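You operate a simulated robot arm through the tools that you are given. There is no shell and no other tool.

The job below is to be done with a simulated robot arm. You get a single attempt, and the scene is never put back.

## Task
Empty the little teal-banded sack into the green hopper and split it.
Fine: open its mouth, stand the sack back, run the hopper empty into both trays, lever up again.

Only the result counts: the job must be done as asked and must still hold three seconds after the hand-in. Knocking over, shifting, dropping, spilling or breaking anything else fails it.

## Robot
A 6-joint arm with a three-finger gripper, fixed in place. Base frame: the origin is at the foot of the arm, x ahead of it, y to its left, z up. Units: mm, rad, N and s.
Its first joint turns from -2.897 to 2.897 rad. Payload 4.89 kg.
The TCP is the grasp point between the finger pads, 30 mm short of the fingertips. In the tool frame z runs along the fingers and y along their closing line. The gripper opens to 164 mm. The gripper's body begins 125 mm behind the TCP.
Orientation is that of the tool frame in the base frame, as [roll, pitch, yaw] about the fixed x, y, z axes, in that order (R = Rz(yaw) Ry(pitch) Rx(roll)). With the fingers straight down and closing along the base's y, the tool's x points along the base's -x, its y along +y and its z along -z.

## Interface
- The arm moves only by the tool send_rows. Its argument "increments" is a list of rows, each a list of 7 numbers: the shift along the tool's x, y, z in mm, then the turn, a rotation vector about the tool's x, y, z in rad, then the opening, from 0 (shut) to 1 (fully open). In form: [[x, y, z, rx, ry, rz, fingers], ...]. A call has 1 to 20 rows; each row shifts and turns the commanded pose from where the row before left it, along the tool's axes as they then stand. Each row takes 0.2 s and may step no farther than 50 mm and 0.15 rad from the row before; otherwise, or with a gripper value out of range, the whole call is refused. Where a pose cannot be reached the arm comes as near as it can. A force on the tool above 80 N (or 10 N above the force at the start of the call, whichever is more), or a blocked arm, ends the call early, and 0.2 s more pass. Each finger travels about 108 mm/s and halts on what it meets, pressing with about 35 N; the grip force reading is that of the motor and also rises with nothing between the fingers. The clock runs only during rows and for 0.2 s after the last one: add rows that do not move to give the fingers time. It gives the time, the measured TCP pose, the force on the tool (base axes), the opening and the grip force at its end, in the units of the frame above (readings bear some noise), with the torque about the TCP (base axes, N m) and any sound that the robot's microphone picked up.
- Cameras (640 x 400 px; columns grow to the right, rows downward): "scene" is fixed at [47.1, 513.1, 1575.9]; the picture's right is [-0.62, -0.79, 0.00], its down [-0.25, 0.20, -0.95] and it looks along [0.75, -0.59, -0.32] (base axes); focal length 285 px, centre (320, 200). "wrist" rides on the gripper at [76, -2, -152] in the tool frame; the picture's right is [0.02, 1.00, 0.00], its down [-0.88, 0.02, -0.47] and it looks along [-0.47, 0.01, 0.88] (tool axes); focal length 247 px, centre (320, 200).
- grab_frame(camera): a new picture of that camera. No time passes.
- lift_body(by): slides the trunk up (or, below 0, down) by that many mm; the arm rides with it, the base frame stays. It gives what a move gives, with no picture.
- measure_at(camera, pixels): for up to 12 pixels [column, row] of the newest picture of that camera ("zoom" is the newest enlarged one), the place [x, y, z] in the base frame of the surface seen there, good to about 3 mm, but the place of the scene camera against the robot may be out by one fixed shift of up to 18 mm in any direction. No time passes.
- zoom(camera, box): a new picture of the part [left, top, right, bottom] of that camera's present view, enlarged. No time passes.
- close_job(): hands the job in; it is judged then, once.

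Leave the gripper open and the arm clear of the work at the hand-in unless told otherwise.

The tools are called after "Emit:" as name(argument=value, ...) on one line, values as JSON. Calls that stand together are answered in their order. send_rows: Moves the arm, as the interface text tells. Its arguments: {"type":"object","properties":{"increments":{"type":"array"}},"required":["increments"]} The other tools are called the same way: lift_body (by) slides the trunk up or down; grab_frame (camera) takes a picture; measure_at (camera, pixels) gives the place of the surface under pixels of a picture; zoom (camera, box) takes an enlarged picture of a part of a camera's view; close_job () hands the job in.

At the start:

```text
clock: 0.0
tool_pos: [501.7, 150.0, 1484.2]
ee_rot: [3.14, -0.002, 3.141]
wrist_force: [-0.5, 0.7, 0.1]
ft_torque: [0.02, -0.02, 0.0]
width: 164.2
finger_force: 0.0
trunk travel left (down, up): [-225.0, 165.0]
```

scene: 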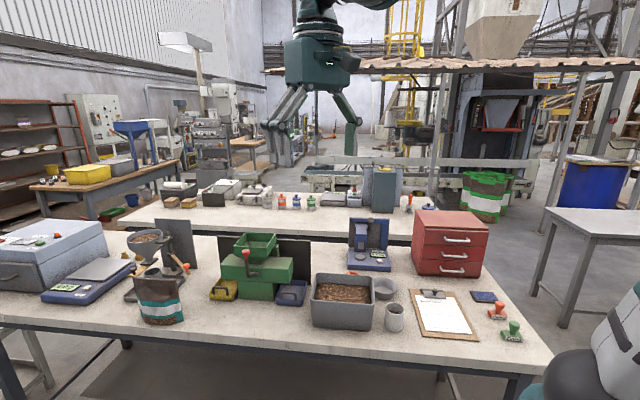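
wrist: 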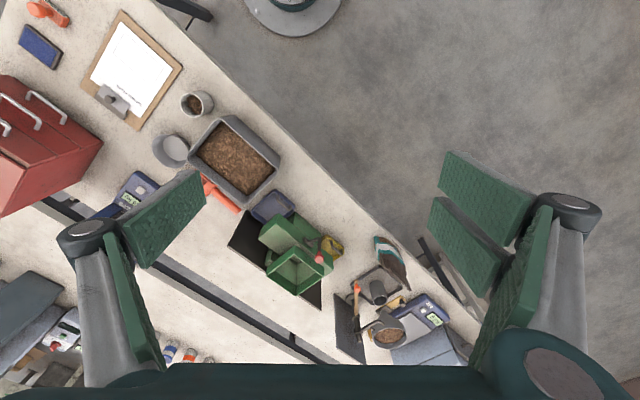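

I see a bench with a teal-banded sack (scene about 160,300), a green hopper/splitter (about 255,270) with a yellow tray and a blue tray either side, and a red-knobbed lever. I'll zoom in on these for detail.

Emit:
zoom(camera="scene", box=[110, 210, 330, 340])

Emit:
zoom(camera="wrist", box=[220, 170, 460, 370])

```text
2.91 times, centred on (220, 275) of scene
```

zoom: 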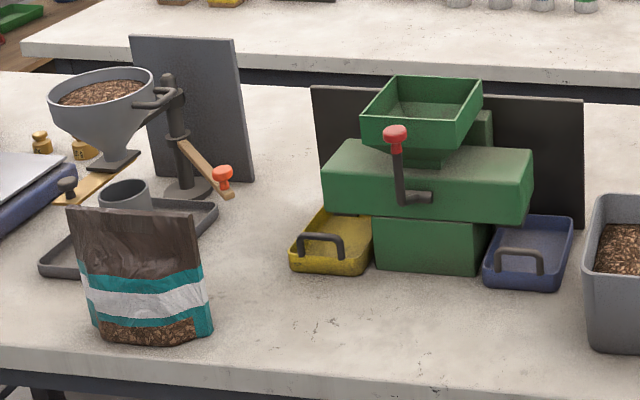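

```text
2.00 times, centred on (340, 270) of wrist
```

zoom: 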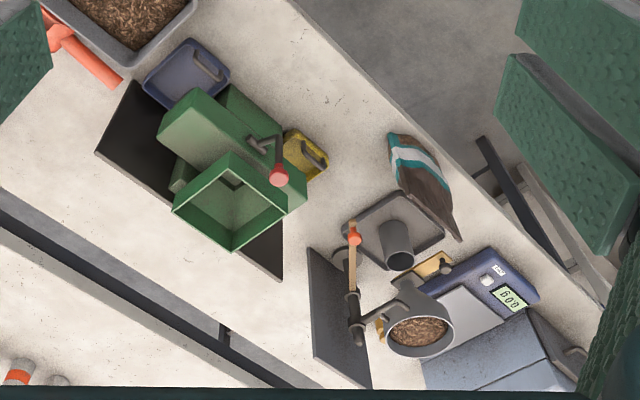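

I'll measure points on the sack, splitter, lever, trays and nearby stuff in the scene zoom.

Emit:
zoom(camera="scene", box=[110, 210, 330, 340])

Emit:
measure_at(camera="zoom", pixels=[[70, 208], [135, 213], [190, 216], [100, 338], [150, 340], [210, 332], [396, 135], [397, 170], [430, 197], [365, 120], [460, 122], [480, 82]])

Emit:
measure_at(camera="zoom", pixels=[[395, 78], [425, 115], [330, 170], [525, 180], [380, 225], [490, 240], [320, 240], [520, 255], [295, 350], [340, 120], [45, 270], [125, 190]])

```text
2.91 times, centred on (220, 275) of scene
```

zoom: 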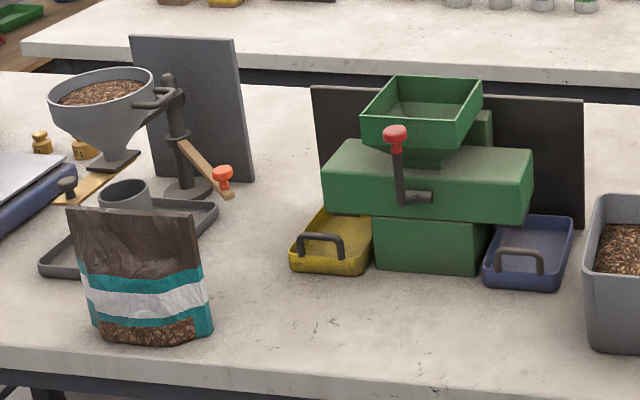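

```text
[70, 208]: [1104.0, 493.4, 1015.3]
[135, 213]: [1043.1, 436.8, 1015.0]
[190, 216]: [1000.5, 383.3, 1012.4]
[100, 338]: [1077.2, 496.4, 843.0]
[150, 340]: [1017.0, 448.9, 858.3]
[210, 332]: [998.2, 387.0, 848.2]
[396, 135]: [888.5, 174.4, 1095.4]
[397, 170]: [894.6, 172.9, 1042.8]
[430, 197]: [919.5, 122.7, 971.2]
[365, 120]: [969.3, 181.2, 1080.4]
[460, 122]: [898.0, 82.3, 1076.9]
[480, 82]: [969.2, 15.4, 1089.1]
```

```text
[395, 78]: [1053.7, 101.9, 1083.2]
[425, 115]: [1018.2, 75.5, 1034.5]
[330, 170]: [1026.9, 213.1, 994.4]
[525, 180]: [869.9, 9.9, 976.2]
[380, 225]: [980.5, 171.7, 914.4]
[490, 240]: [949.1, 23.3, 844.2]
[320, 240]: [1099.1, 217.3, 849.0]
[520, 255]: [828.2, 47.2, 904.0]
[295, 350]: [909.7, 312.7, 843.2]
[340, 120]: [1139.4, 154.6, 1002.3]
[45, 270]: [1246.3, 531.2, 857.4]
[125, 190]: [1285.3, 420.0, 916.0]
```

Now measure the same objects with the wrist camera, which is not subject to the shift.

Emit:
zoom(camera="wrist", box=[220, 170, 460, 370])

Emit:
measure_at(camera="zoom", pixels=[[392, 142], [430, 190], [458, 235], [279, 175], [255, 143], [230, 155], [175, 208], [234, 250], [284, 206], [230, 185], [305, 155], [330, 250]])

Emit:
measure_at(camera="zoom", pixels=[[162, 128], [200, 93], [305, 200], [185, 75], [300, 150], [318, 160], [210, 65], [390, 190], [440, 235], [320, 130], [100, 150], [390, 135]])

```text
2.00 times, centred on (340, 270) of wrist
```

zoom: 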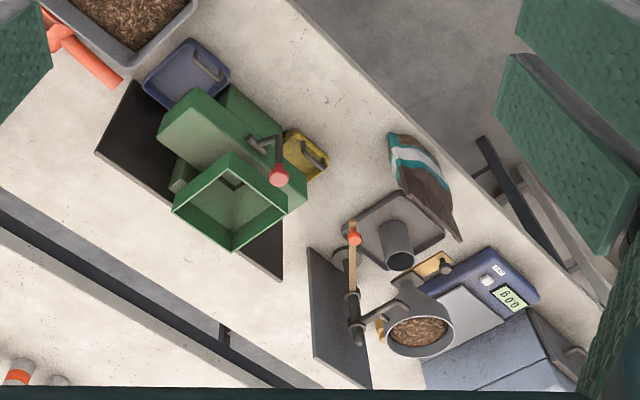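

```text
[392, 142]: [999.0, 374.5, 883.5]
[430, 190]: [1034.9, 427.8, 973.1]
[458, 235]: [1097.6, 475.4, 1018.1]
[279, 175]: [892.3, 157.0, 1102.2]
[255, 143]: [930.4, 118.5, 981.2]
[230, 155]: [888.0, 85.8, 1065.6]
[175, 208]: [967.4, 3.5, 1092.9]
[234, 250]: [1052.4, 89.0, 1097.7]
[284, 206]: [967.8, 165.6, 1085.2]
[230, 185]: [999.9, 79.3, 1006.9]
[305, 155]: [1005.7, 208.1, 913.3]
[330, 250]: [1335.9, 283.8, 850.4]
```

```text
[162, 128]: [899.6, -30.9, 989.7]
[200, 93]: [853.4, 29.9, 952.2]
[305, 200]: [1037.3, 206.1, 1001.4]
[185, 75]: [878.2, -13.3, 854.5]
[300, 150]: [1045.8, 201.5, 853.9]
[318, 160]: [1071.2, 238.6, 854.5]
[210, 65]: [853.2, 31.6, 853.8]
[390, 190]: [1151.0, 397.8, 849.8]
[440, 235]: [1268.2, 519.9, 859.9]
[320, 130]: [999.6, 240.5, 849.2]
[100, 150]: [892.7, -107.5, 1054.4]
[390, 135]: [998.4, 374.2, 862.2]
```

Scene readings seem off by about (-3,-15,+6) from the wrist's. I'll look closer at the sack and lever.

Emit:
zoom(camera="scene", box=[120, 270, 200, 330])

Emit:
zoom(camera="scene", box=[200, 225, 320, 315])

Emit:
zoom(camera="wrist", box=[390, 220, 460, 300])

Emit:
zoom(camera="wrist", box=[260, 180, 360, 300])

```text
6.67 times, centred on (160, 300) of scene
```

zoom: 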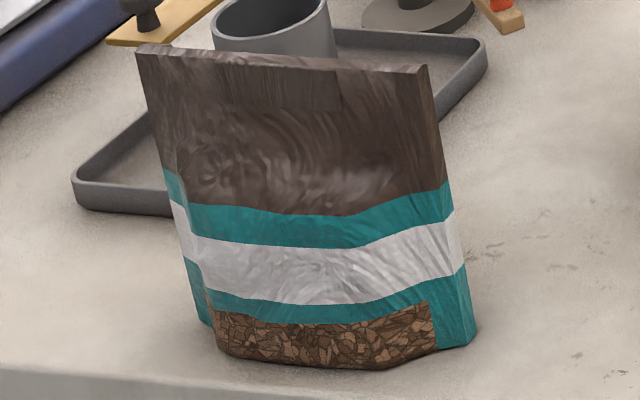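

```text
4.44 times, centred on (260, 270) of scene
```

zoom: 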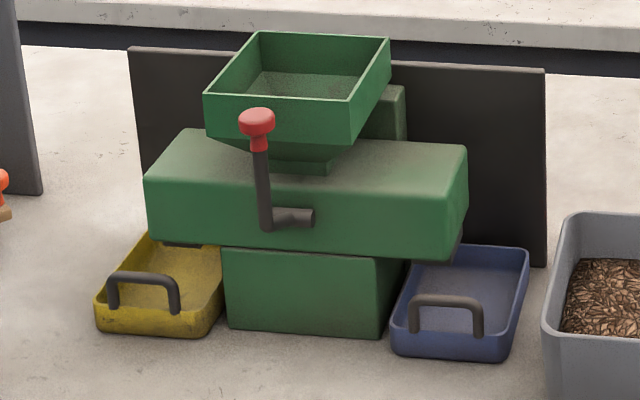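

```text
5.00 times, centred on (425, 260) of wrist
```

zoom: 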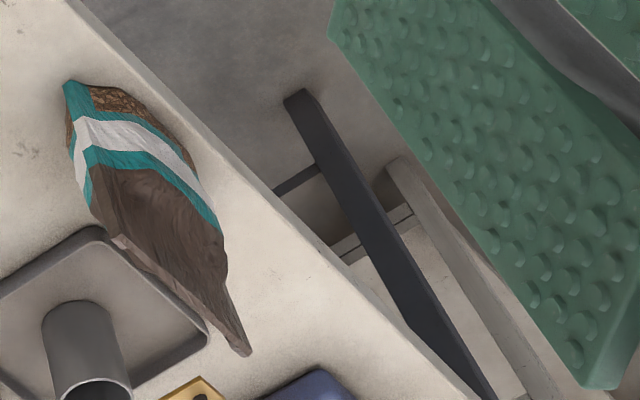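

```text
3.33 times, centred on (310, 240) of wrist
```

zoom: 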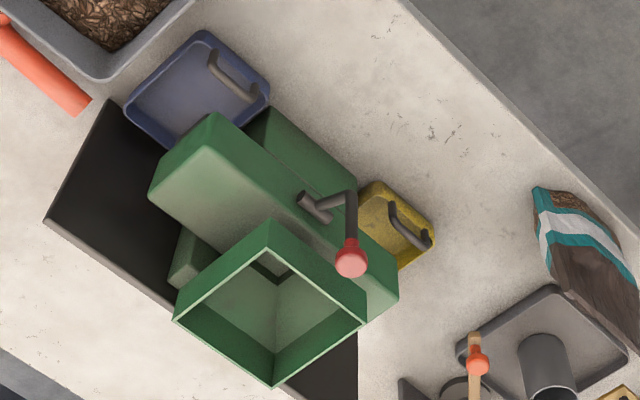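

The sack's mouth is a flat, pressed strip at the top. The lever is a crank on the front of the splitter, pointing up. I'll move the open gripper forward and a bit lower, well above everything, to get a closer wrist view.

Emit:
send_rows(increments=[[-50, 0, 0, 0, 0, 0, 1], [-50, 0, 0, 0, 0, 0, 1], [-50, 0, 0, 0, 0, 0, 1], [-50, 0, 20, 0, 0, 0, 1], [0, 0, 30, 0, 0, 0, 1]])

Emit:
grab_frame(camera="wrist")

Emit:
grab_frame(camera="scene")

```text
refused: row 4 steps farther than a row can; nothing moved
```

```text
taken
```

wrist: 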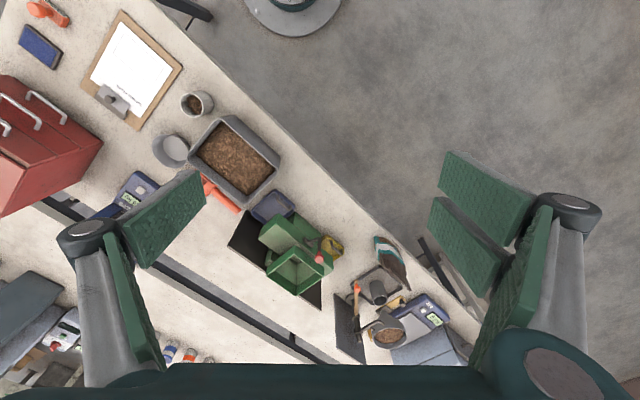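

```text
taken
```

scene: 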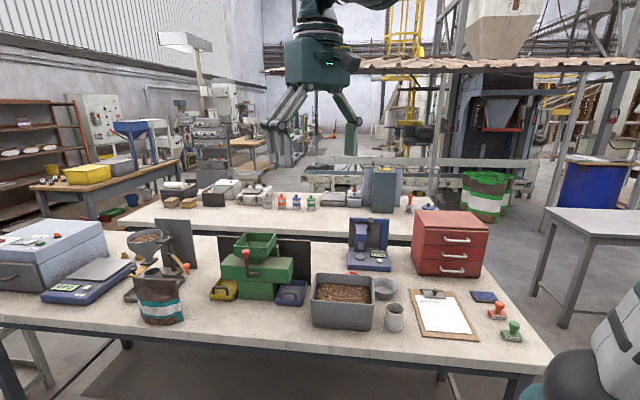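

A row's combined step went over 50 mm. I'll resend it with separate steps.

Emit:
send_rows(increments=[[-48, 0, 0, 0, 0, 0, 1], [-48, 0, 0, 0, 0, 0, 1], [-48, 0, 0, 0, 0, 0, 1], [-48, 0, 0, 0, 0, 0, 1], [0, 0, 0, 0, 0, 0, 1]])

Emit:
grab_frame(camera="wrist")

Emit:
grab_frame(camera="scene")

```text
clock: 1.2
tool_pos: [695.2, 151.3, 1481.3]
ee_rot: [-3.141, 0.0, -3.14]
wrist_force: [1.8, 0.1, -0.4]
ft_torque: [0.02, 0.27, -0.03]
width: 163.7
finger_force: 0.0
trunk travel left (down, up): [-225.0, 165.0]
```

```text
taken
```

wrist: 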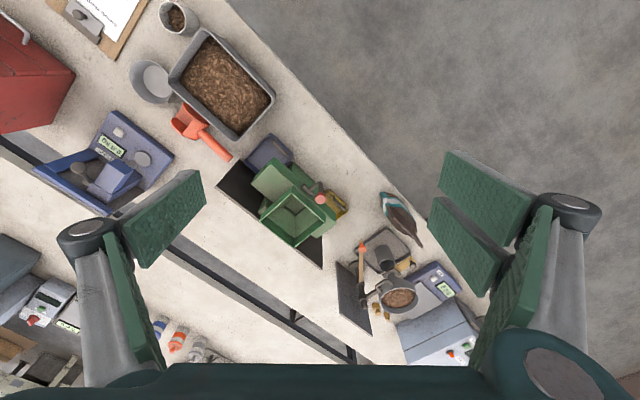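

```text
taken
```

scene: 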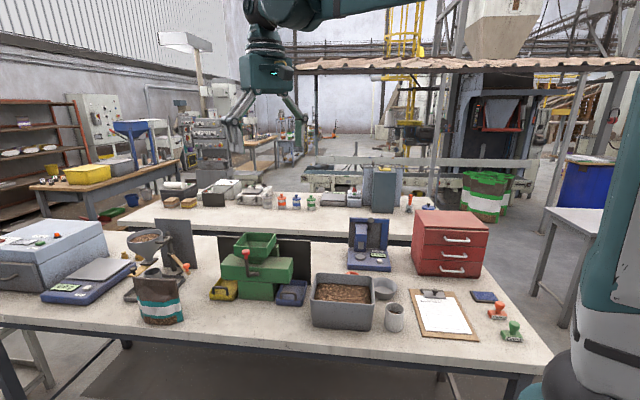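

Now detailed zooms of this wrist view for the splitter and the sack.

Emit:
zoom(camera="wrist", box=[210, 120, 360, 270])

Emit:
measure_at(camera="zoom", pixels=[[195, 255], [275, 265], [300, 310], [258, 186]])

Emit:
zoom(camera="wrist", box=[330, 180, 450, 310])

```text
2.67 times, centred on (285, 195) of wrist
```

zoom: 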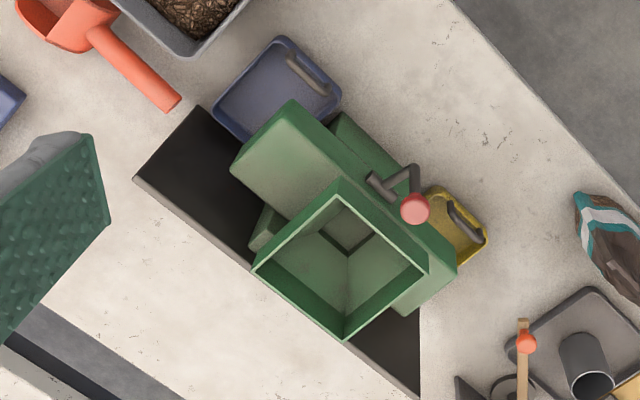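

```text
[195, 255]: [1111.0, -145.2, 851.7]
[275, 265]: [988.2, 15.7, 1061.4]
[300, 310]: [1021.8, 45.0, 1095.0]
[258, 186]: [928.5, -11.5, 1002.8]
```

```text
3.08 times, centred on (390, 245) of wrist
```

zoom: 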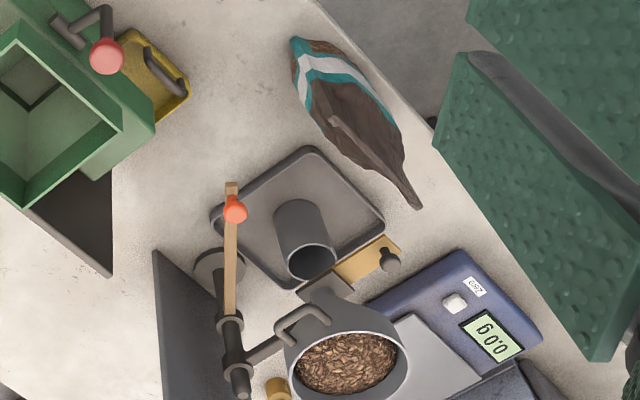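

The crank's pivot looks parallel to the box's long side. I'll go nearer for a closer look. The fingertips stay above z 1300, while the hopper rim is at about 1100.

Emit:
send_rows(increments=[[-48, 0, 0, 0, 0, 0, 1], [-48, 0, 0, 0, 0, 0, 1], [-48, 0, 0, 0, 0, 0, 1], [0, 0, 48, 0, 0, 0, 1], [0, 0, 48, 0, 0, 0, 1], [0, 0, 40, 0, 0, 0, 1], [0, 0, 0, 0, 0, 0, 1]])

Emit:
grab_frame(camera="wrist")

Emit:
grab_frame(camera="scene")

```text
clock: 2.8
tool_pos: [835.9, 149.6, 1346.2]
ee_rot: [-3.142, 0.0, 3.141]
wrist_force: [0.3, -0.3, 0.1]
ft_torque: [-0.05, 0.13, -0.01]
width: 163.9
finger_force: 0.0
trunk travel left (down, up): [-225.0, 165.0]
```

```text
taken
```

wrist: 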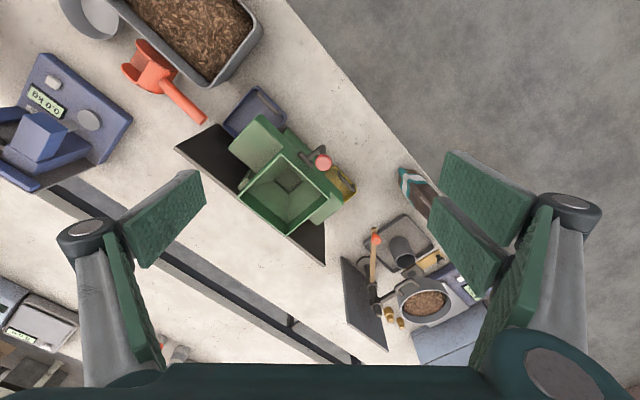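

```text
taken
```

scene: 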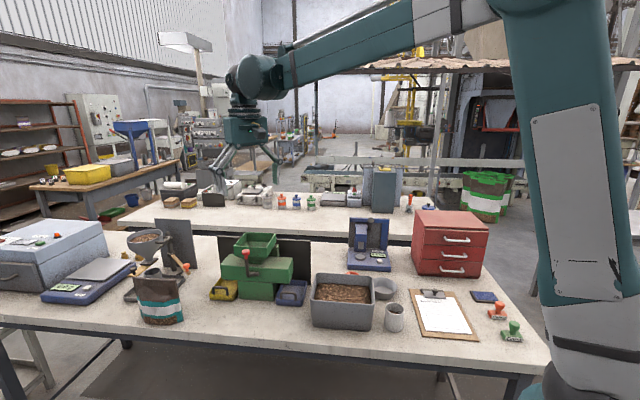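

The elbow is still well bent, so there's reach left. I'll zoom in on the crank and hopper.

Emit:
zoom(camera="wrist", box=[220, 80, 370, 240])

Emit:
zoom(camera="wrist", box=[290, 130, 360, 190])

Emit:
measure_at(camera="zoom", pixels=[[310, 305], [295, 225], [270, 185], [215, 180], [130, 160], [180, 220], [185, 260]])

```text
2.50 times, centred on (295, 160) of wrist
```

zoom: 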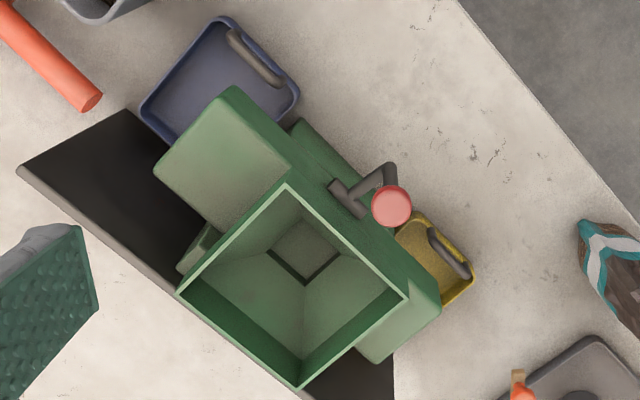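

```text
6.67 times, centred on (325, 160) of wrist
```

zoom: 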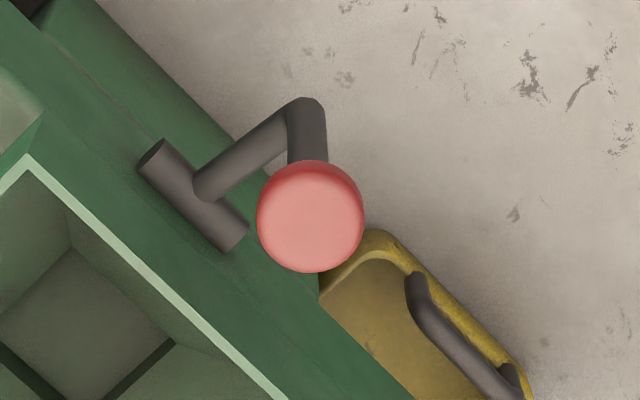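

```text
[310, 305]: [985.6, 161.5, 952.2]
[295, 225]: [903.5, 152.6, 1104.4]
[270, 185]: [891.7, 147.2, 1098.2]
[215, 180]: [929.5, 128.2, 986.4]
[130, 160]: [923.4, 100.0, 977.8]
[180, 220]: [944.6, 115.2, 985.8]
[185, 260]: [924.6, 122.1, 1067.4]
```

The crank's hub lies along the box front at about (935,120,980), with the knob at about (893,150,1100). So the lever swings forward and down, toward the near bench edge. The hopper rim is about 115 mm square, centred near (967,85) at z 1095. The sack's wide side runs along (0.69,0.73).

Next I'll test the reach high in free air. I'll translate toward the sack side, turn the closing line parallel to the sack's width, then pitch the tool.

Emit:
send_rows(increments=[[-20, 42, 0, 0, 0, 0, 1], [-20, 42, 0, 0, 0, 0, 1], [-20, 42, 0, 0, 0, 0, 1], [-20, 42, 0, 0, 0, 0, 1], [-20, 42, 0, 0, 0, 0, 1], [-20, 42, 0, 0, 0, 0, 1], [0, 0, 0, 0, 0, 0.1262, 1], [0, 0, 0, 0, 0, 0.1262, 1], [0, 0, 0, 0, 0, 0.1262, 1], [0, 0, 0, 0, 0, 0.1262, 1], [0, 0, 0, 0, 0, 0.1262, 1], [0, 0, 0, 0, 0, 0.1262, 1], [0, 0, 0, 0, 0, 0, 1]])

Emit:
grab_frame(camera="scene")

Emit:
grab_frame(camera="wrist")

```text
clock: 5.6
tool_pos: [957.3, 401.9, 1348.5]
ee_rot: [3.141, -0.002, 2.383]
wrist_force: [-1.2, 1.0, 0.1]
ft_torque: [-0.01, 0.01, 0.02]
width: 164.3
finger_force: 0.0
trunk travel left (down, up): [-225.0, 165.0]
```

```text
taken
```

scene: 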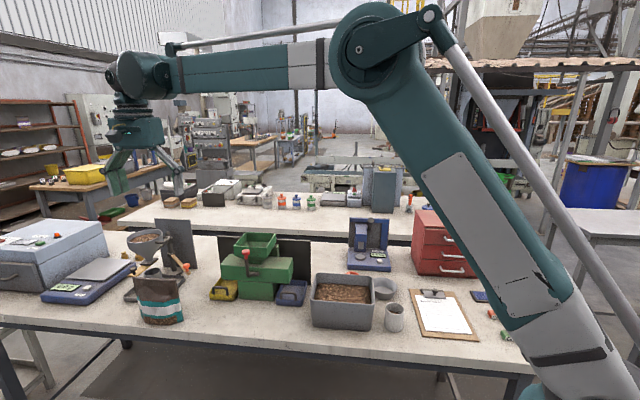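

```text
taken
```

wrist: 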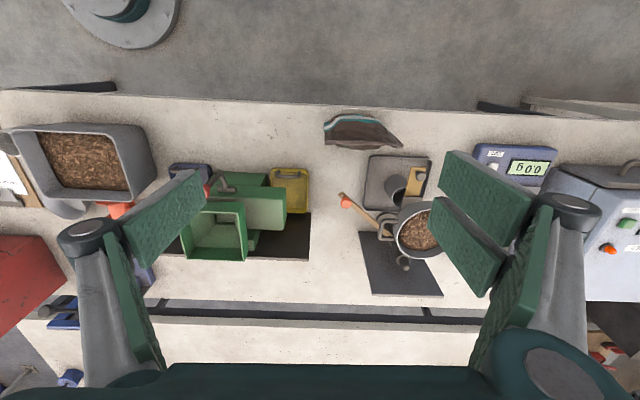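

The closing line is now parallel to the bench edge. I'll pitch the tool up in steps, TCP fixed in free air, and see if the arm follows.

Emit:
send_rows(increments=[[0, 0, 0, 0, -0.14, 0, 1], [0, 0, 0, 0, -0.14, 0, 1], [0, 0, 0, 0, -0.14, 0, 1], [0, 0, 0, 0, -0.14, 0, 1], [0, 0, 0, 0, -0.14, 0, 1], [0, 0, 0, 0, -0.14, 0, 1], [0, 0, 0, 0, -0.14, 0, 1], [0, 0, 0, 0, -0.07, 0, 1], [0, 0, 0, 0, 0, 0, 1]])

Emit:
grab_frame(camera="scene")

Emit:
grab_frame(camera="wrist")

```text
clock: 7.6
tool_pos: [956.0, 402.2, 1346.0]
ee_rot: [3.141, 1.049, 2.385]
wrist_force: [-0.1, 0.5, 0.3]
ft_torque: [-0.06, -0.02, -0.04]
width: 163.9
finger_force: 0.1
trunk travel left (down, up): [-225.0, 165.0]
```

```text
taken
```

scene: 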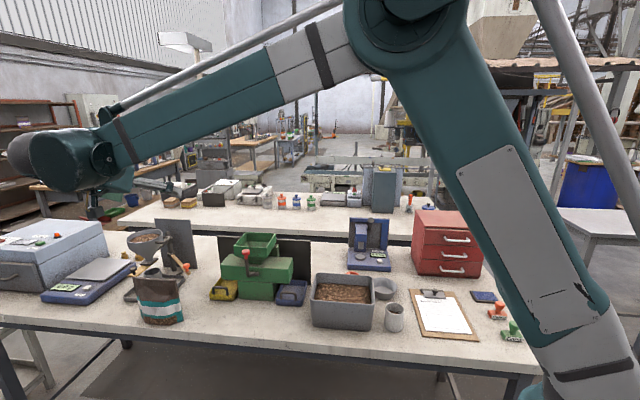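

```text
taken
```

wrist: 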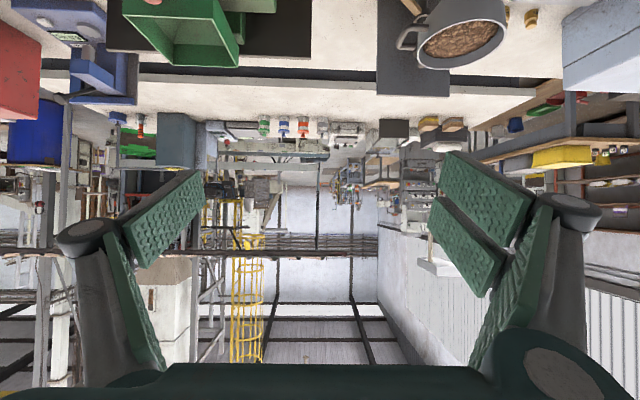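

The arm follows at 30° below horizontal. Next I'll tilt back to 60° and stand the camera in front of and above the sack for an exact look at it.

Emit:
send_rows(increments=[[0, 0, 0, 0, 0.13, 0, 1], [0, 0, 0, 0, 0.13, 0, 1], [0, 0, 0, 0, 0.13, 0, 1], [0, 0, 0, 0, 0.13, 0, 1], [39.5, 12.7, 20.7, 0, 0, 0, 1], [39.5, 12.7, 20.7, 0, 0, 0, 1], [39.5, 12.7, 20.7, 0, 0, 0, 1], [39.5, 12.7, 20.7, 0, 0, 0, 1], [39.5, 12.7, 20.7, 0, 0, 0, 1], [39.5, 12.7, 20.7, 0, 0, 0, 1], [0, 0, 0, 0, 0, 0, 1]])

Emit:
grab_frame(camera="scene")

Emit:
grab_frame(camera="wrist")

```text
clock: 10.0
tool_pos: [906.2, 555.4, 1118.9]
ee_rot: [-3.141, 0.532, 2.386]
wrist_force: [0.3, 1.3, -0.2]
ft_torque: [-0.16, -0.06, -0.1]
width: 163.9
finger_force: 0.1
trunk travel left (down, up): [-225.0, 165.0]
```

```text
taken
```

scene: 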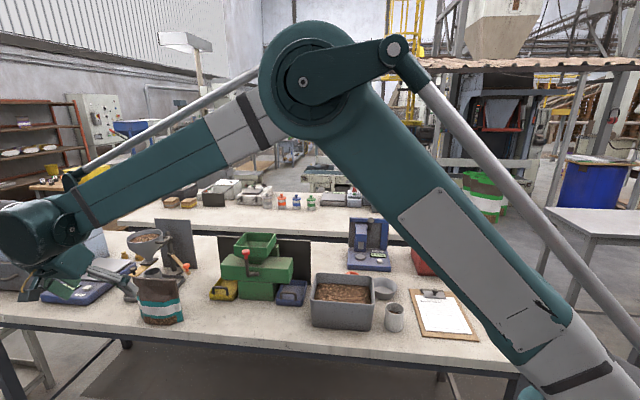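

```text
taken
```

wrist: 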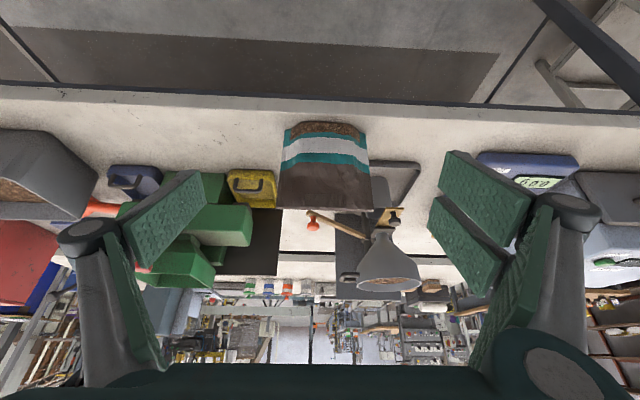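

Good view (upside down): the sack is at (325,165). I'll measure its corners.

Emit:
zoom(camera="wrist", box=[260, 105, 400, 225])

Emit:
measure_at(camera="zoom", pixels=[[95, 330], [300, 340], [480, 335], [120, 120], [490, 130], [140, 70], [470, 70], [320, 75], [110, 250], [490, 250], [300, 180], [300, 280]])

```text
3.33 times, centred on (330, 165) of wrist
```

zoom: 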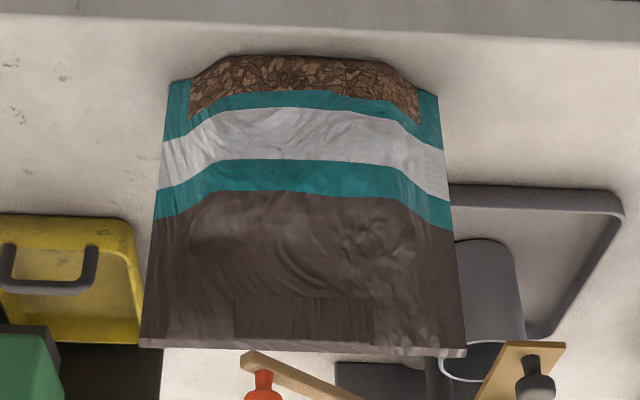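

```text
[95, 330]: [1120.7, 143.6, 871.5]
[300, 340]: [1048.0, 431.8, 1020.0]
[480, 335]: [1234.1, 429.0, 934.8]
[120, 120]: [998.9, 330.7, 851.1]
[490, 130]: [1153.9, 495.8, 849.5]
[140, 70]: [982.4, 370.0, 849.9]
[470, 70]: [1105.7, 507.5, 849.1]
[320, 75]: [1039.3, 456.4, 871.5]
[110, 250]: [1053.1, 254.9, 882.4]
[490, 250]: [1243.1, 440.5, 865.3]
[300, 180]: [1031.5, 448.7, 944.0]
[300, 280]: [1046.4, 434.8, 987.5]
```

Emit:
measure_at(camera="zoom", pixels=[[147, 343], [460, 350], [150, 280], [455, 290], [163, 200], [440, 205], [170, 120], [435, 125], [176, 88], [430, 100], [300, 352], [300, 65]])

```text
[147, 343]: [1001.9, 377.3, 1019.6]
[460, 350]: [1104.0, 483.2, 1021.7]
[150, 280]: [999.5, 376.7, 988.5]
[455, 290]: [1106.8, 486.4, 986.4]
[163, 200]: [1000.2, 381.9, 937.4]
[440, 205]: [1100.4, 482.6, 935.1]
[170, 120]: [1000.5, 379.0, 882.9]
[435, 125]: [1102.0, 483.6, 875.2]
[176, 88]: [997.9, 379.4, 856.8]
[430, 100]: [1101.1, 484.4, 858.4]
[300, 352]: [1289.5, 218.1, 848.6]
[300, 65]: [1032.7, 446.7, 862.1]
```

The sack's edges run from (1000,378) to (1103,485), z 850–1020, about 152 mm wide at 45.7°. I plan to grip both side edges near the top, with the tool nearly horizontal, so the squeeze opens the mouth. First I'll pitch to 15° below horizontal here in free air and trim the yaw by 1°.

Emit:
send_rows(increments=[[0, 0, 0, 0, -0.13, 0, 1], [0, 0, 0, 0, -0.13, 0, 1], [0, 0, 0, 0, -0.13, 0, 1], [0, 0, 0, 0, -0.13, 0, 1], [0, 0, 0, 0, -0.13, 0, 1], [0, 0, 0, 0, -0.13, 0, 1], [0, 0, 0, 0.0169, 0, 0.0045, 1], [0, 0, 0, 0, 0, 0, 1]])

Emit:
grab_frame(camera="scene")

Emit:
grab_frame(camera="wrist")

```text
clock: 11.8
tool_pos: [906.6, 554.7, 1120.3]
ee_rot: [3.141, 1.311, 2.368]
wrist_force: [-0.1, 0.8, 0.1]
ft_torque: [-0.04, -0.01, -0.04]
width: 164.2
finger_force: 0.1
trunk travel left (down, up): [-225.0, 165.0]
```

```text
taken
```

scene: 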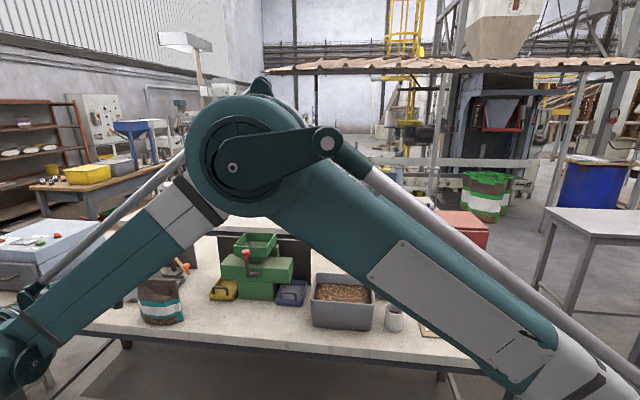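

```text
taken
```

wrist: 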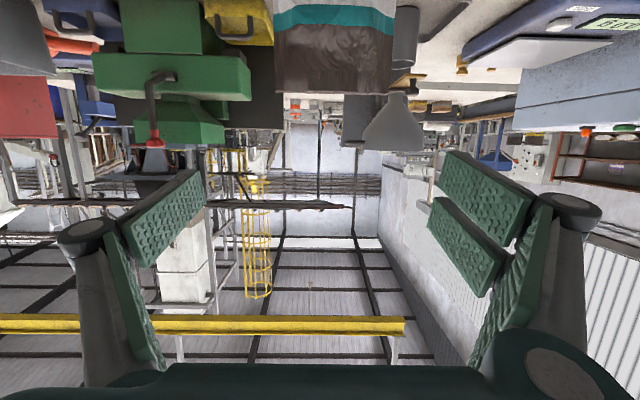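

Reached. Next I'll slide forward above the sack (TCP at z about 1075, fingers clear of its 1020 top) to check the reach there.

Emit:
send_rows(increments=[[-1.1, 2.6, 39, 0, 0, 0, 1], [-1.1, 2.6, 39, 0, 0, 0, 1], [-1.1, 2.6, 39, 0, 0, 0, 1], [-1.1, 2.6, 39, 0, 0, 0, 1], [-1.1, 2.6, 39, 0, 0, 0, 1], [0, 0, 0, 0, 0, 0, 1]])

Emit:
grab_frame(camera="scene")

Emit:
grab_frame(camera="wrist")

```text
clock: 13.2
tool_pos: [1051.3, 431.3, 1074.9]
ee_rot: [3.141, 1.311, 2.366]
wrist_force: [0.2, -1.3, 0.1]
ft_torque: [0.05, -0.03, -0.01]
width: 164.0
finger_force: 0.0
trunk travel left (down, up): [-225.0, 165.0]
```

```text
taken
```

scene: 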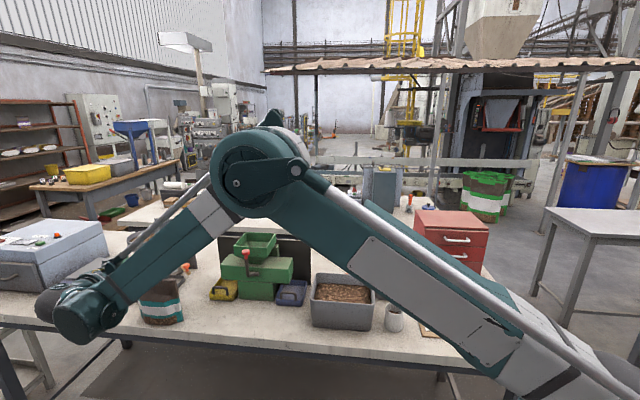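

```text
taken
```

wrist: 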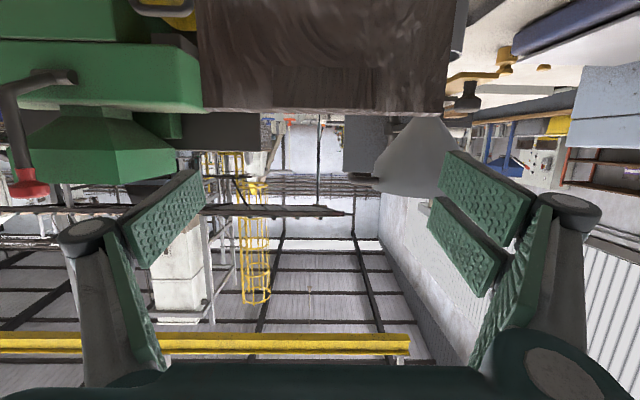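

The arm reaches the sack. Before touching anything I'll rehearse the pour position empty-handed: rise, level the tool to 5°, and move over the hopper at z 1250.

Emit:
send_rows(increments=[[-42.3, 0, -11.3, 0, 0, 0, 1], [-42.3, 0, -11.3, 0, 0, 0, 1], [-42.3, 0, -11.3, 0, 0, 0, 1], [-42.3, 0, -11.3, 0, 0, 0, 1], [0, 0, 0, 0, -0.086, 0, 1], [0, 0, 0, 0, -0.086, 0, 1], [-2, -38.3, 22.6, 0, 0, 0, 1], [-2, -38.3, 22.6, 0, 0, 0, 1], [-2, -38.3, 22.6, 0, 0, 0, 1], [-2, -38.3, 22.6, 0, 0, 0, 1], [-2, -38.3, 22.6, 0, 0, 0, 1], [-2, -38.3, 22.6, 0, 0, 0, 1], [-2, -38.3, 22.6, 0, 0, 0, 1], [-2, -38.3, 22.6, 0, 0, 0, 1], [0, 0, 0, 0, 0, 0, 1]])

Emit:
grab_frame(camera="scene")

Emit:
grab_frame(camera="wrist")

```text
clock: 16.4
tool_pos: [966.0, 85.2, 1251.1]
ee_rot: [3.139, 1.482, 2.365]
wrist_force: [-0.6, -0.2, 0.0]
ft_torque: [0.04, -0.01, 0.06]
width: 164.1
finger_force: 0.1
trunk travel left (down, up): [-225.0, 165.0]
```

```text
taken
```

scene: 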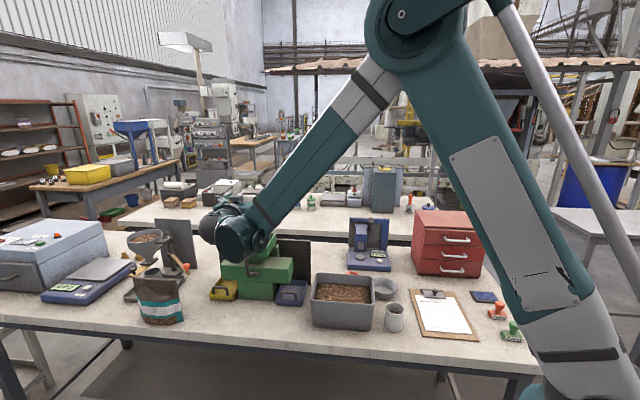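

```text
taken
```

wrist: 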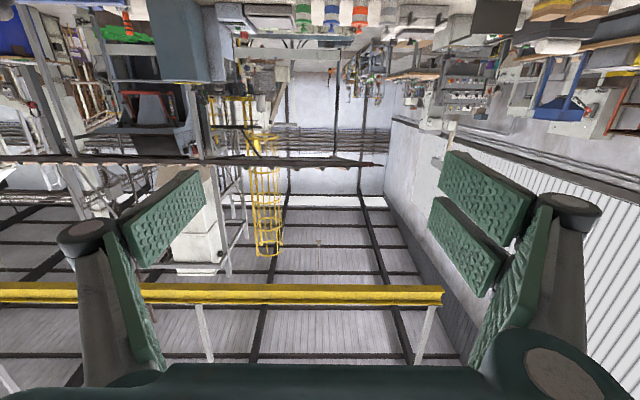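

Reached. Now I'll rehearse the pouring twist about the horizontal approach axis (mouth would go toward the -L side).

Emit:
send_rows(increments=[[0, 0, 0, -0.0122, 0, 0.1394, 1], [0, 0, 0, -0.0122, 0, 0.1394, 1], [0, 0, 0, -0.0122, 0, 0.1394, 1], [0, 0, 0, -0.0122, 0, 0.1394, 1], [0, 0, 0, -0.0122, 0, 0.1394, 1], [0, 0, 0, -0.0122, 0, 0.1394, 1], [0, 0, 0, -0.0122, 0, 0.1394, 1], [0, 0, 0, -0.0122, 0, 0.1394, 1], [0, 0, 0, -0.0122, 0, 0.1394, 1], [0, 0, 0, -0.0122, 0, 0.1394, 1], [0, 0, 0, -0.0122, 0, 0.1394, 1], [0, 0, 0, -0.0122, 0, 0.1394, 1], [0, 0, 0, -0.0122, 0, 0.1394, 1], [0, 0, 0, -0.0122, 0, 0.1394, 1], [0, 0, 0, -0.0122, 0, 0.1394, 1], [0, 0, 0, -0.0122, 0, 0.1394, 1], [0, 0, 0, -0.0122, 0, 0.1394, 1], [0, 0, 0, -0.0122, 0, 0.1394, 1], [0, 0, 0, 0, 0, 0, 1]])

Emit:
grab_frame(camera="scene")

Emit:
grab_frame(camera="wrist")

```text
clock: 20.4
tool_pos: [967.5, 83.4, 1251.1]
ee_rot: [1.644, 0.089, 0.898]
wrist_force: [-0.7, -0.4, 0.3]
ft_torque: [-0.01, -0.02, 0.05]
width: 164.1
finger_force: 0.0
out of reach, approached as far as the arm can: row 11, 12, 13, 14, 15, 16, 17, 18
trunk travel left (down, up): [-225.0, 165.0]
```

```text
taken
```

scene: 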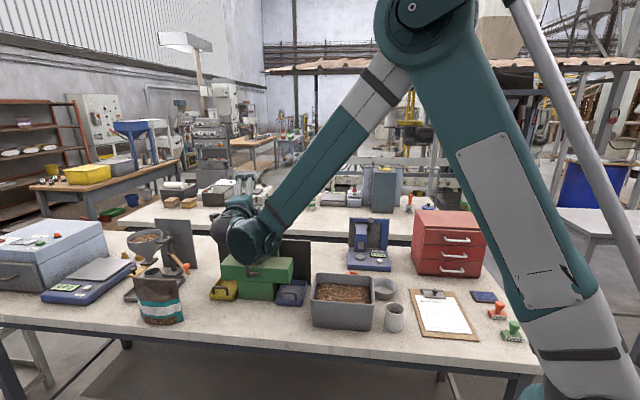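

```text
taken
```

wrist: 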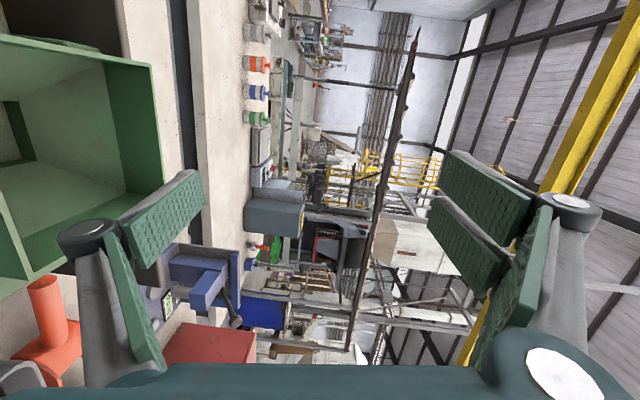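

The positive twist stops at a joint limit after about 1.47 rad. I'll undo it and try the opposite direction.

Emit:
send_rows(increments=[[0, 0, 0, 0.0122, 0, -0.1394, 1], [0, 0, 0, 0.0122, 0, -0.1394, 1], [0, 0, 0, 0.0122, 0, -0.1394, 1], [0, 0, 0, 0.0122, 0, -0.1394, 1], [0, 0, 0, 0.0122, 0, -0.1394, 1], [0, 0, 0, 0.0122, 0, -0.1394, 1], [0, 0, 0, 0.0122, 0, -0.1394, 1], [0, 0, 0, 0.0122, 0, -0.1394, 1], [0, 0, 0, 0, 0, 0, 1]])

```text
clock: 22.4
tool_pos: [966.8, 82.2, 1251.6]
ee_rot: [1.968, 1.187, 1.205]
wrist_force: [0.3, -0.1, 0.4]
ft_torque: [-0.03, 0.01, -0.02]
width: 164.0
finger_force: 0.1
trunk travel left (down, up): [-225.0, 165.0]
```

It resumed from the attained pose; now about 0.36 rad of twist is left. I continue in the negative direction, mouth toward the sack's side (+L).

Emit:
send_rows(increments=[[0, 0, 0, 0.0122, 0, -0.1394, 1], [0, 0, 0, 0.0122, 0, -0.1394, 1], [0, 0, 0, 0.0122, 0, -0.1394, 1], [0, 0, 0, 0.0122, 0, -0.1394, 1], [0, 0, 0, 0.0122, 0, -0.1394, 1], [0, 0, 0, 0.0122, 0, -0.1394, 1], [0, 0, 0, 0.0122, 0, -0.1394, 1], [0, 0, 0, 0.0122, 0, -0.1394, 1], [0, 0, 0, 0.0122, 0, -0.1394, 1], [0, 0, 0, 0.0122, 0, -0.1394, 1], [0, 0, 0, 0.0122, 0, -0.1394, 1], [0, 0, 0, 0.0122, 0, -0.1394, 1], [0, 0, 0, 0.0122, 0, -0.1394, 1], [0, 0, 0, 0.0122, 0, -0.1394, 1], [0, 0, 0, 0.0122, 0, -0.1394, 1], [0, 0, 0, 0.0122, 0, -0.1394, 1], [0, 0, 0, 0.0122, 0, -0.1394, 1], [0, 0, 0, 0.0122, 0, -0.1394, 1], [0, 0, 0, 0, 0, 0, 1]])

Emit:
grab_frame(camera="scene")

Emit:
grab_frame(camera="wrist")

```text
clock: 26.4
tool_pos: [966.4, 83.4, 1250.3]
ee_rot: [-1.588, -0.598, -2.4]
wrist_force: [0.0, 0.2, 0.1]
ft_torque: [-0.01, -0.04, 0.03]
width: 164.1
finger_force: 0.0
trunk travel left (down, up): [-225.0, 165.0]
```

```text
taken
```

scene: 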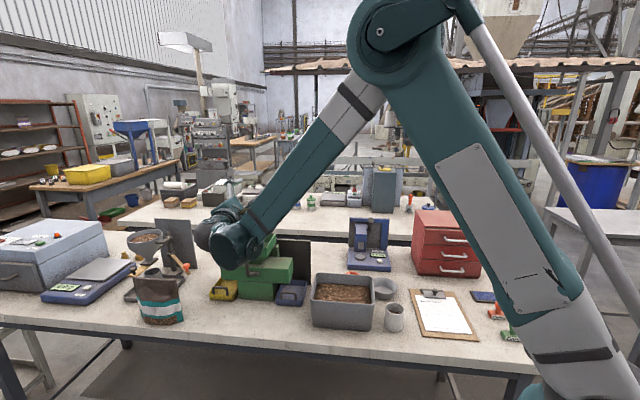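

```text
taken
```

wrist: 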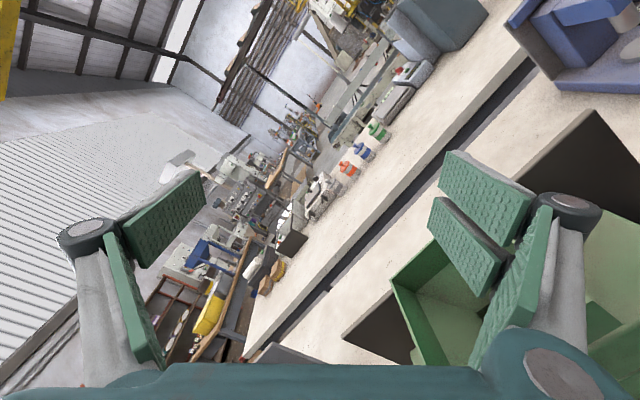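

Works to 124°. I'll check whether a further 45° is available.

Emit:
send_rows(increments=[[0, 0, 0, 0.0122, 0, -0.1394, 1], [0, 0, 0, 0.0122, 0, -0.1394, 1], [0, 0, 0, 0.0122, 0, -0.1394, 1], [0, 0, 0, 0.0122, 0, -0.1394, 1], [0, 0, 0, 0.0122, 0, -0.1394, 1], [0, 0, 0, 0.0122, 0, -0.1394, 1], [0, 0, 0, 0, 0, 0, 1]])

Emit:
grab_frame(camera="wrist")

```text
clock: 28.0
tool_pos: [968.8, 81.3, 1251.3]
ee_rot: [-1.404, -1.433, -2.516]
wrist_force: [0.3, 0.2, 0.2]
ft_torque: [0.01, 0.0, 0.0]
width: 164.0
finger_force: 0.1
trunk travel left (down, up): [-225.0, 165.0]
```

```text
taken
```

wrist: 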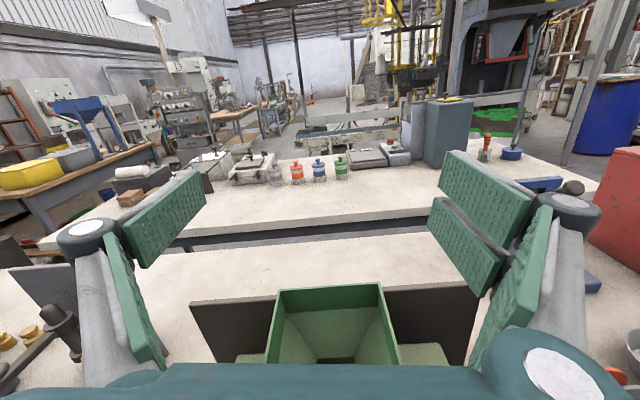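

Fully invertible. This view is upright with the hopper right below. I'll measure the rim here.

Emit:
measure_at(camera="wrist", pixels=[[280, 291], [380, 285], [330, 287], [274, 330], [268, 352], [388, 325], [395, 350], [332, 360], [330, 320], [435, 360], [200, 300], [475, 290]])

```text
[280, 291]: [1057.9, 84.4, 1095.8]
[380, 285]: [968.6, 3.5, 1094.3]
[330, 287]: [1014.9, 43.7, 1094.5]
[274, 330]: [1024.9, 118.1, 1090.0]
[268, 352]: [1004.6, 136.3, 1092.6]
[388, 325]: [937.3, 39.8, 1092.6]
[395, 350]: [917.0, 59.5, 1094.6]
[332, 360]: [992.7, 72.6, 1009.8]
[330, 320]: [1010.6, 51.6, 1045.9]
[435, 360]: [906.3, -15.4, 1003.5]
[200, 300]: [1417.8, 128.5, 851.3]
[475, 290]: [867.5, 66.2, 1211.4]
```

Rim corners give the hopper centre (968,85), about 120 mm square, rim z 1094. The twist range covers a full inversion. So I'll grip the sack with the camera on top, which lets me see the mouth, and pour by turning back the other way. I'll trim to level (5° down) and travel back to a point in front of the sack.

Emit:
send_rows(increments=[[0, 0, 0, 0.006, -0.11, 0, 1], [0, 0, 0, 0, 0, -0.135, 1], [-4.3, 0, -48.5, 0, 0, 0, 1], [-4.3, 0, -48.5, 0, 0, 0, 1], [-4.3, 0, -48.5, 0, 0, 0, 1], [-4.3, 0, -48.5, 0, 0, 0, 1], [-4.3, 0, -48.5, 0, 0, 0, 1], [-4.3, 0, -48.5, 0, 0, 0, 1], [0, -44, 0, 0, 0, 0, 1], [0, -44, 0, 0, 0, 0, 1], [0, -44, 0, 0, 0, 0, 1], [0, -44, 0, 0, 0, 0, 1], [0, -44, 0, 0, 0, 0, 1], [0, -44, 0, 0, 0, 0, 1], [0, -44, 0, 0, 0, 0, 1], [0, 0, 0, 0, 0, 0, 1]])

Emit:
grab_frame(camera="wrist")

Emit:
grab_frame(camera="scene")

```text
clock: 31.4
tool_pos: [968.1, 506.1, 1250.2]
ee_rot: [-3.116, -1.486, -0.783]
wrist_force: [-0.1, 0.4, -1.8]
ft_torque: [-0.11, -0.09, -0.1]
width: 164.0
finger_force: 0.0
trunk travel left (down, up): [-225.0, 165.0]
```

```text
taken
```

wrist: 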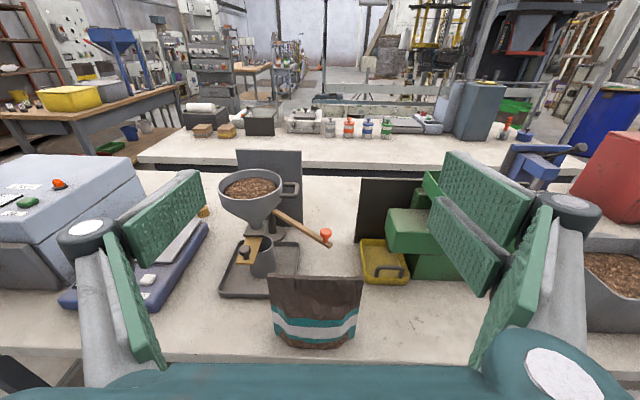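

```text
taken
```

scene: 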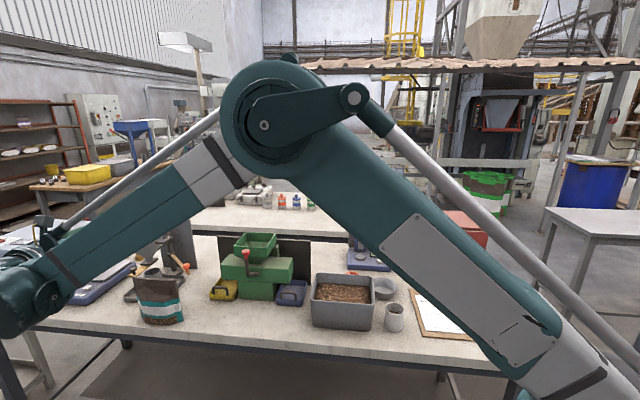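

Excellent view, upright: sack at (315,312). I'll zoom and measure it again.

Emit:
zoom(camera="wrist", box=[250, 255, 380, 360])

Emit:
measure_at(camera="zoom", pixels=[[98, 112], [548, 112], [105, 160], [542, 160], [112, 210], [532, 215], [118, 270], [527, 275], [320, 108], [320, 180], [320, 300], [320, 420]])

```text
3.81 times, centred on (315, 308) of wrist
```

zoom: 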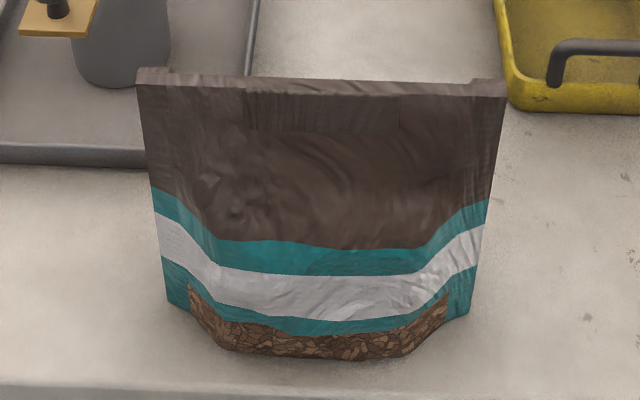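

```text
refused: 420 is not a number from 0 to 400
```

Emit:
measure_at(camera="zoom", pixels=[[143, 90], [500, 98], [148, 130], [494, 140], [155, 180], [488, 190], [170, 290], [468, 300], [320, 82], [320, 75], [320, 150], [320, 260]])

Emit:
zoom(camera="wrist", box=[265, 265, 370, 300])

```text
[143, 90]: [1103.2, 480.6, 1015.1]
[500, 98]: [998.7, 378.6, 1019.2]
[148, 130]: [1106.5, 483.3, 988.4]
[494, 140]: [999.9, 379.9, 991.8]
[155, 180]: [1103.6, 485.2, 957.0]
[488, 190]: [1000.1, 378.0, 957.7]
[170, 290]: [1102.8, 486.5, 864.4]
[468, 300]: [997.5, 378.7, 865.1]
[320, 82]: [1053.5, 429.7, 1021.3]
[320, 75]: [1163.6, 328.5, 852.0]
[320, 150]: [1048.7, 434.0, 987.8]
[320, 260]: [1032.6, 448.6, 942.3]
```

```text
6.10 times, centred on (318, 282) of wrist
```

zoom: 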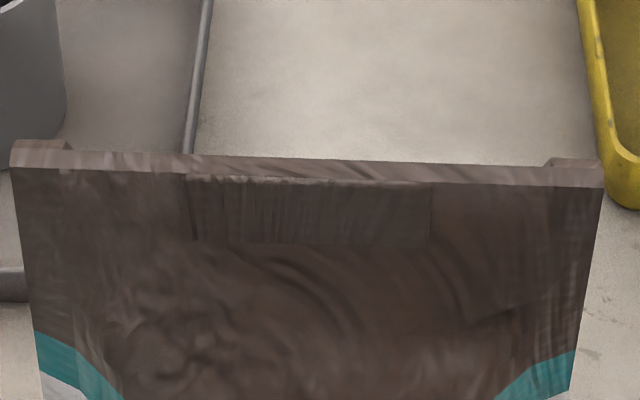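

The centre is confirmed at (1051.5,431.5). I'll trim yaw by -0.94°, shift 5 mm sideways and lower in front of the sack to grip height z about 985. The fingertips stay about 80 mm short of it.

Emit:
send_rows(increments=[[0, 0, 0, -0.0163, 0, 0.0014, 1], [-44, -0.8, 3.85, 0, 0, 0, 1], [-44, -0.8, 3.85, 0, 0, 0, 1], [-44, -0.8, 3.85, 0, 0, 0, 1], [-44, -0.8, 3.85, 0, 0, 0, 1], [-44, -0.8, 3.85, 0, 0, 0, 1], [-44, -0.8, 3.85, 0, 0, 0, 1], [0, 0, 0, 0, 0, 0, 1]])

Emit:
grab_frame(camera="wrist")

Emit:
grab_frame(camera="scene")

```text
clock: 33.2
tool_pos: [971.5, 509.8, 985.7]
ee_rot: [-3.114, -1.485, -0.805]
wrist_force: [-0.4, 0.5, -1.0]
ft_torque: [-0.05, -0.04, -0.05]
width: 164.4
finger_force: 0.0
trunk travel left (down, up): [-225.0, 165.0]
```

```text
taken
```

wrist: 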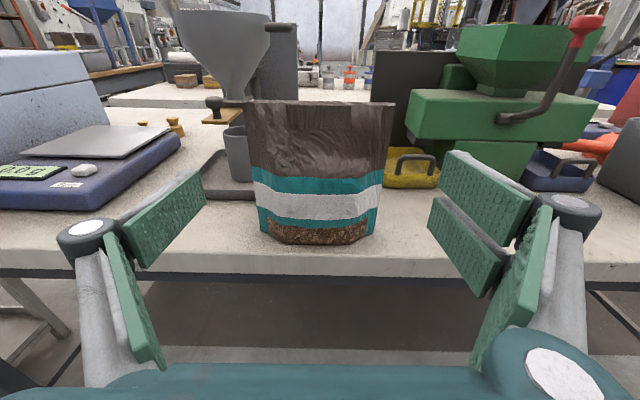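

```text
taken
```

scene: 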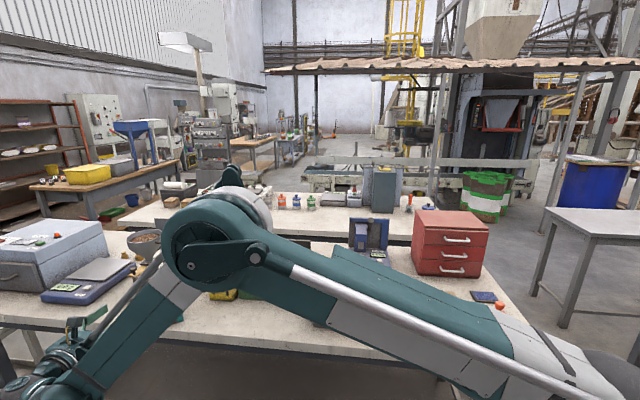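

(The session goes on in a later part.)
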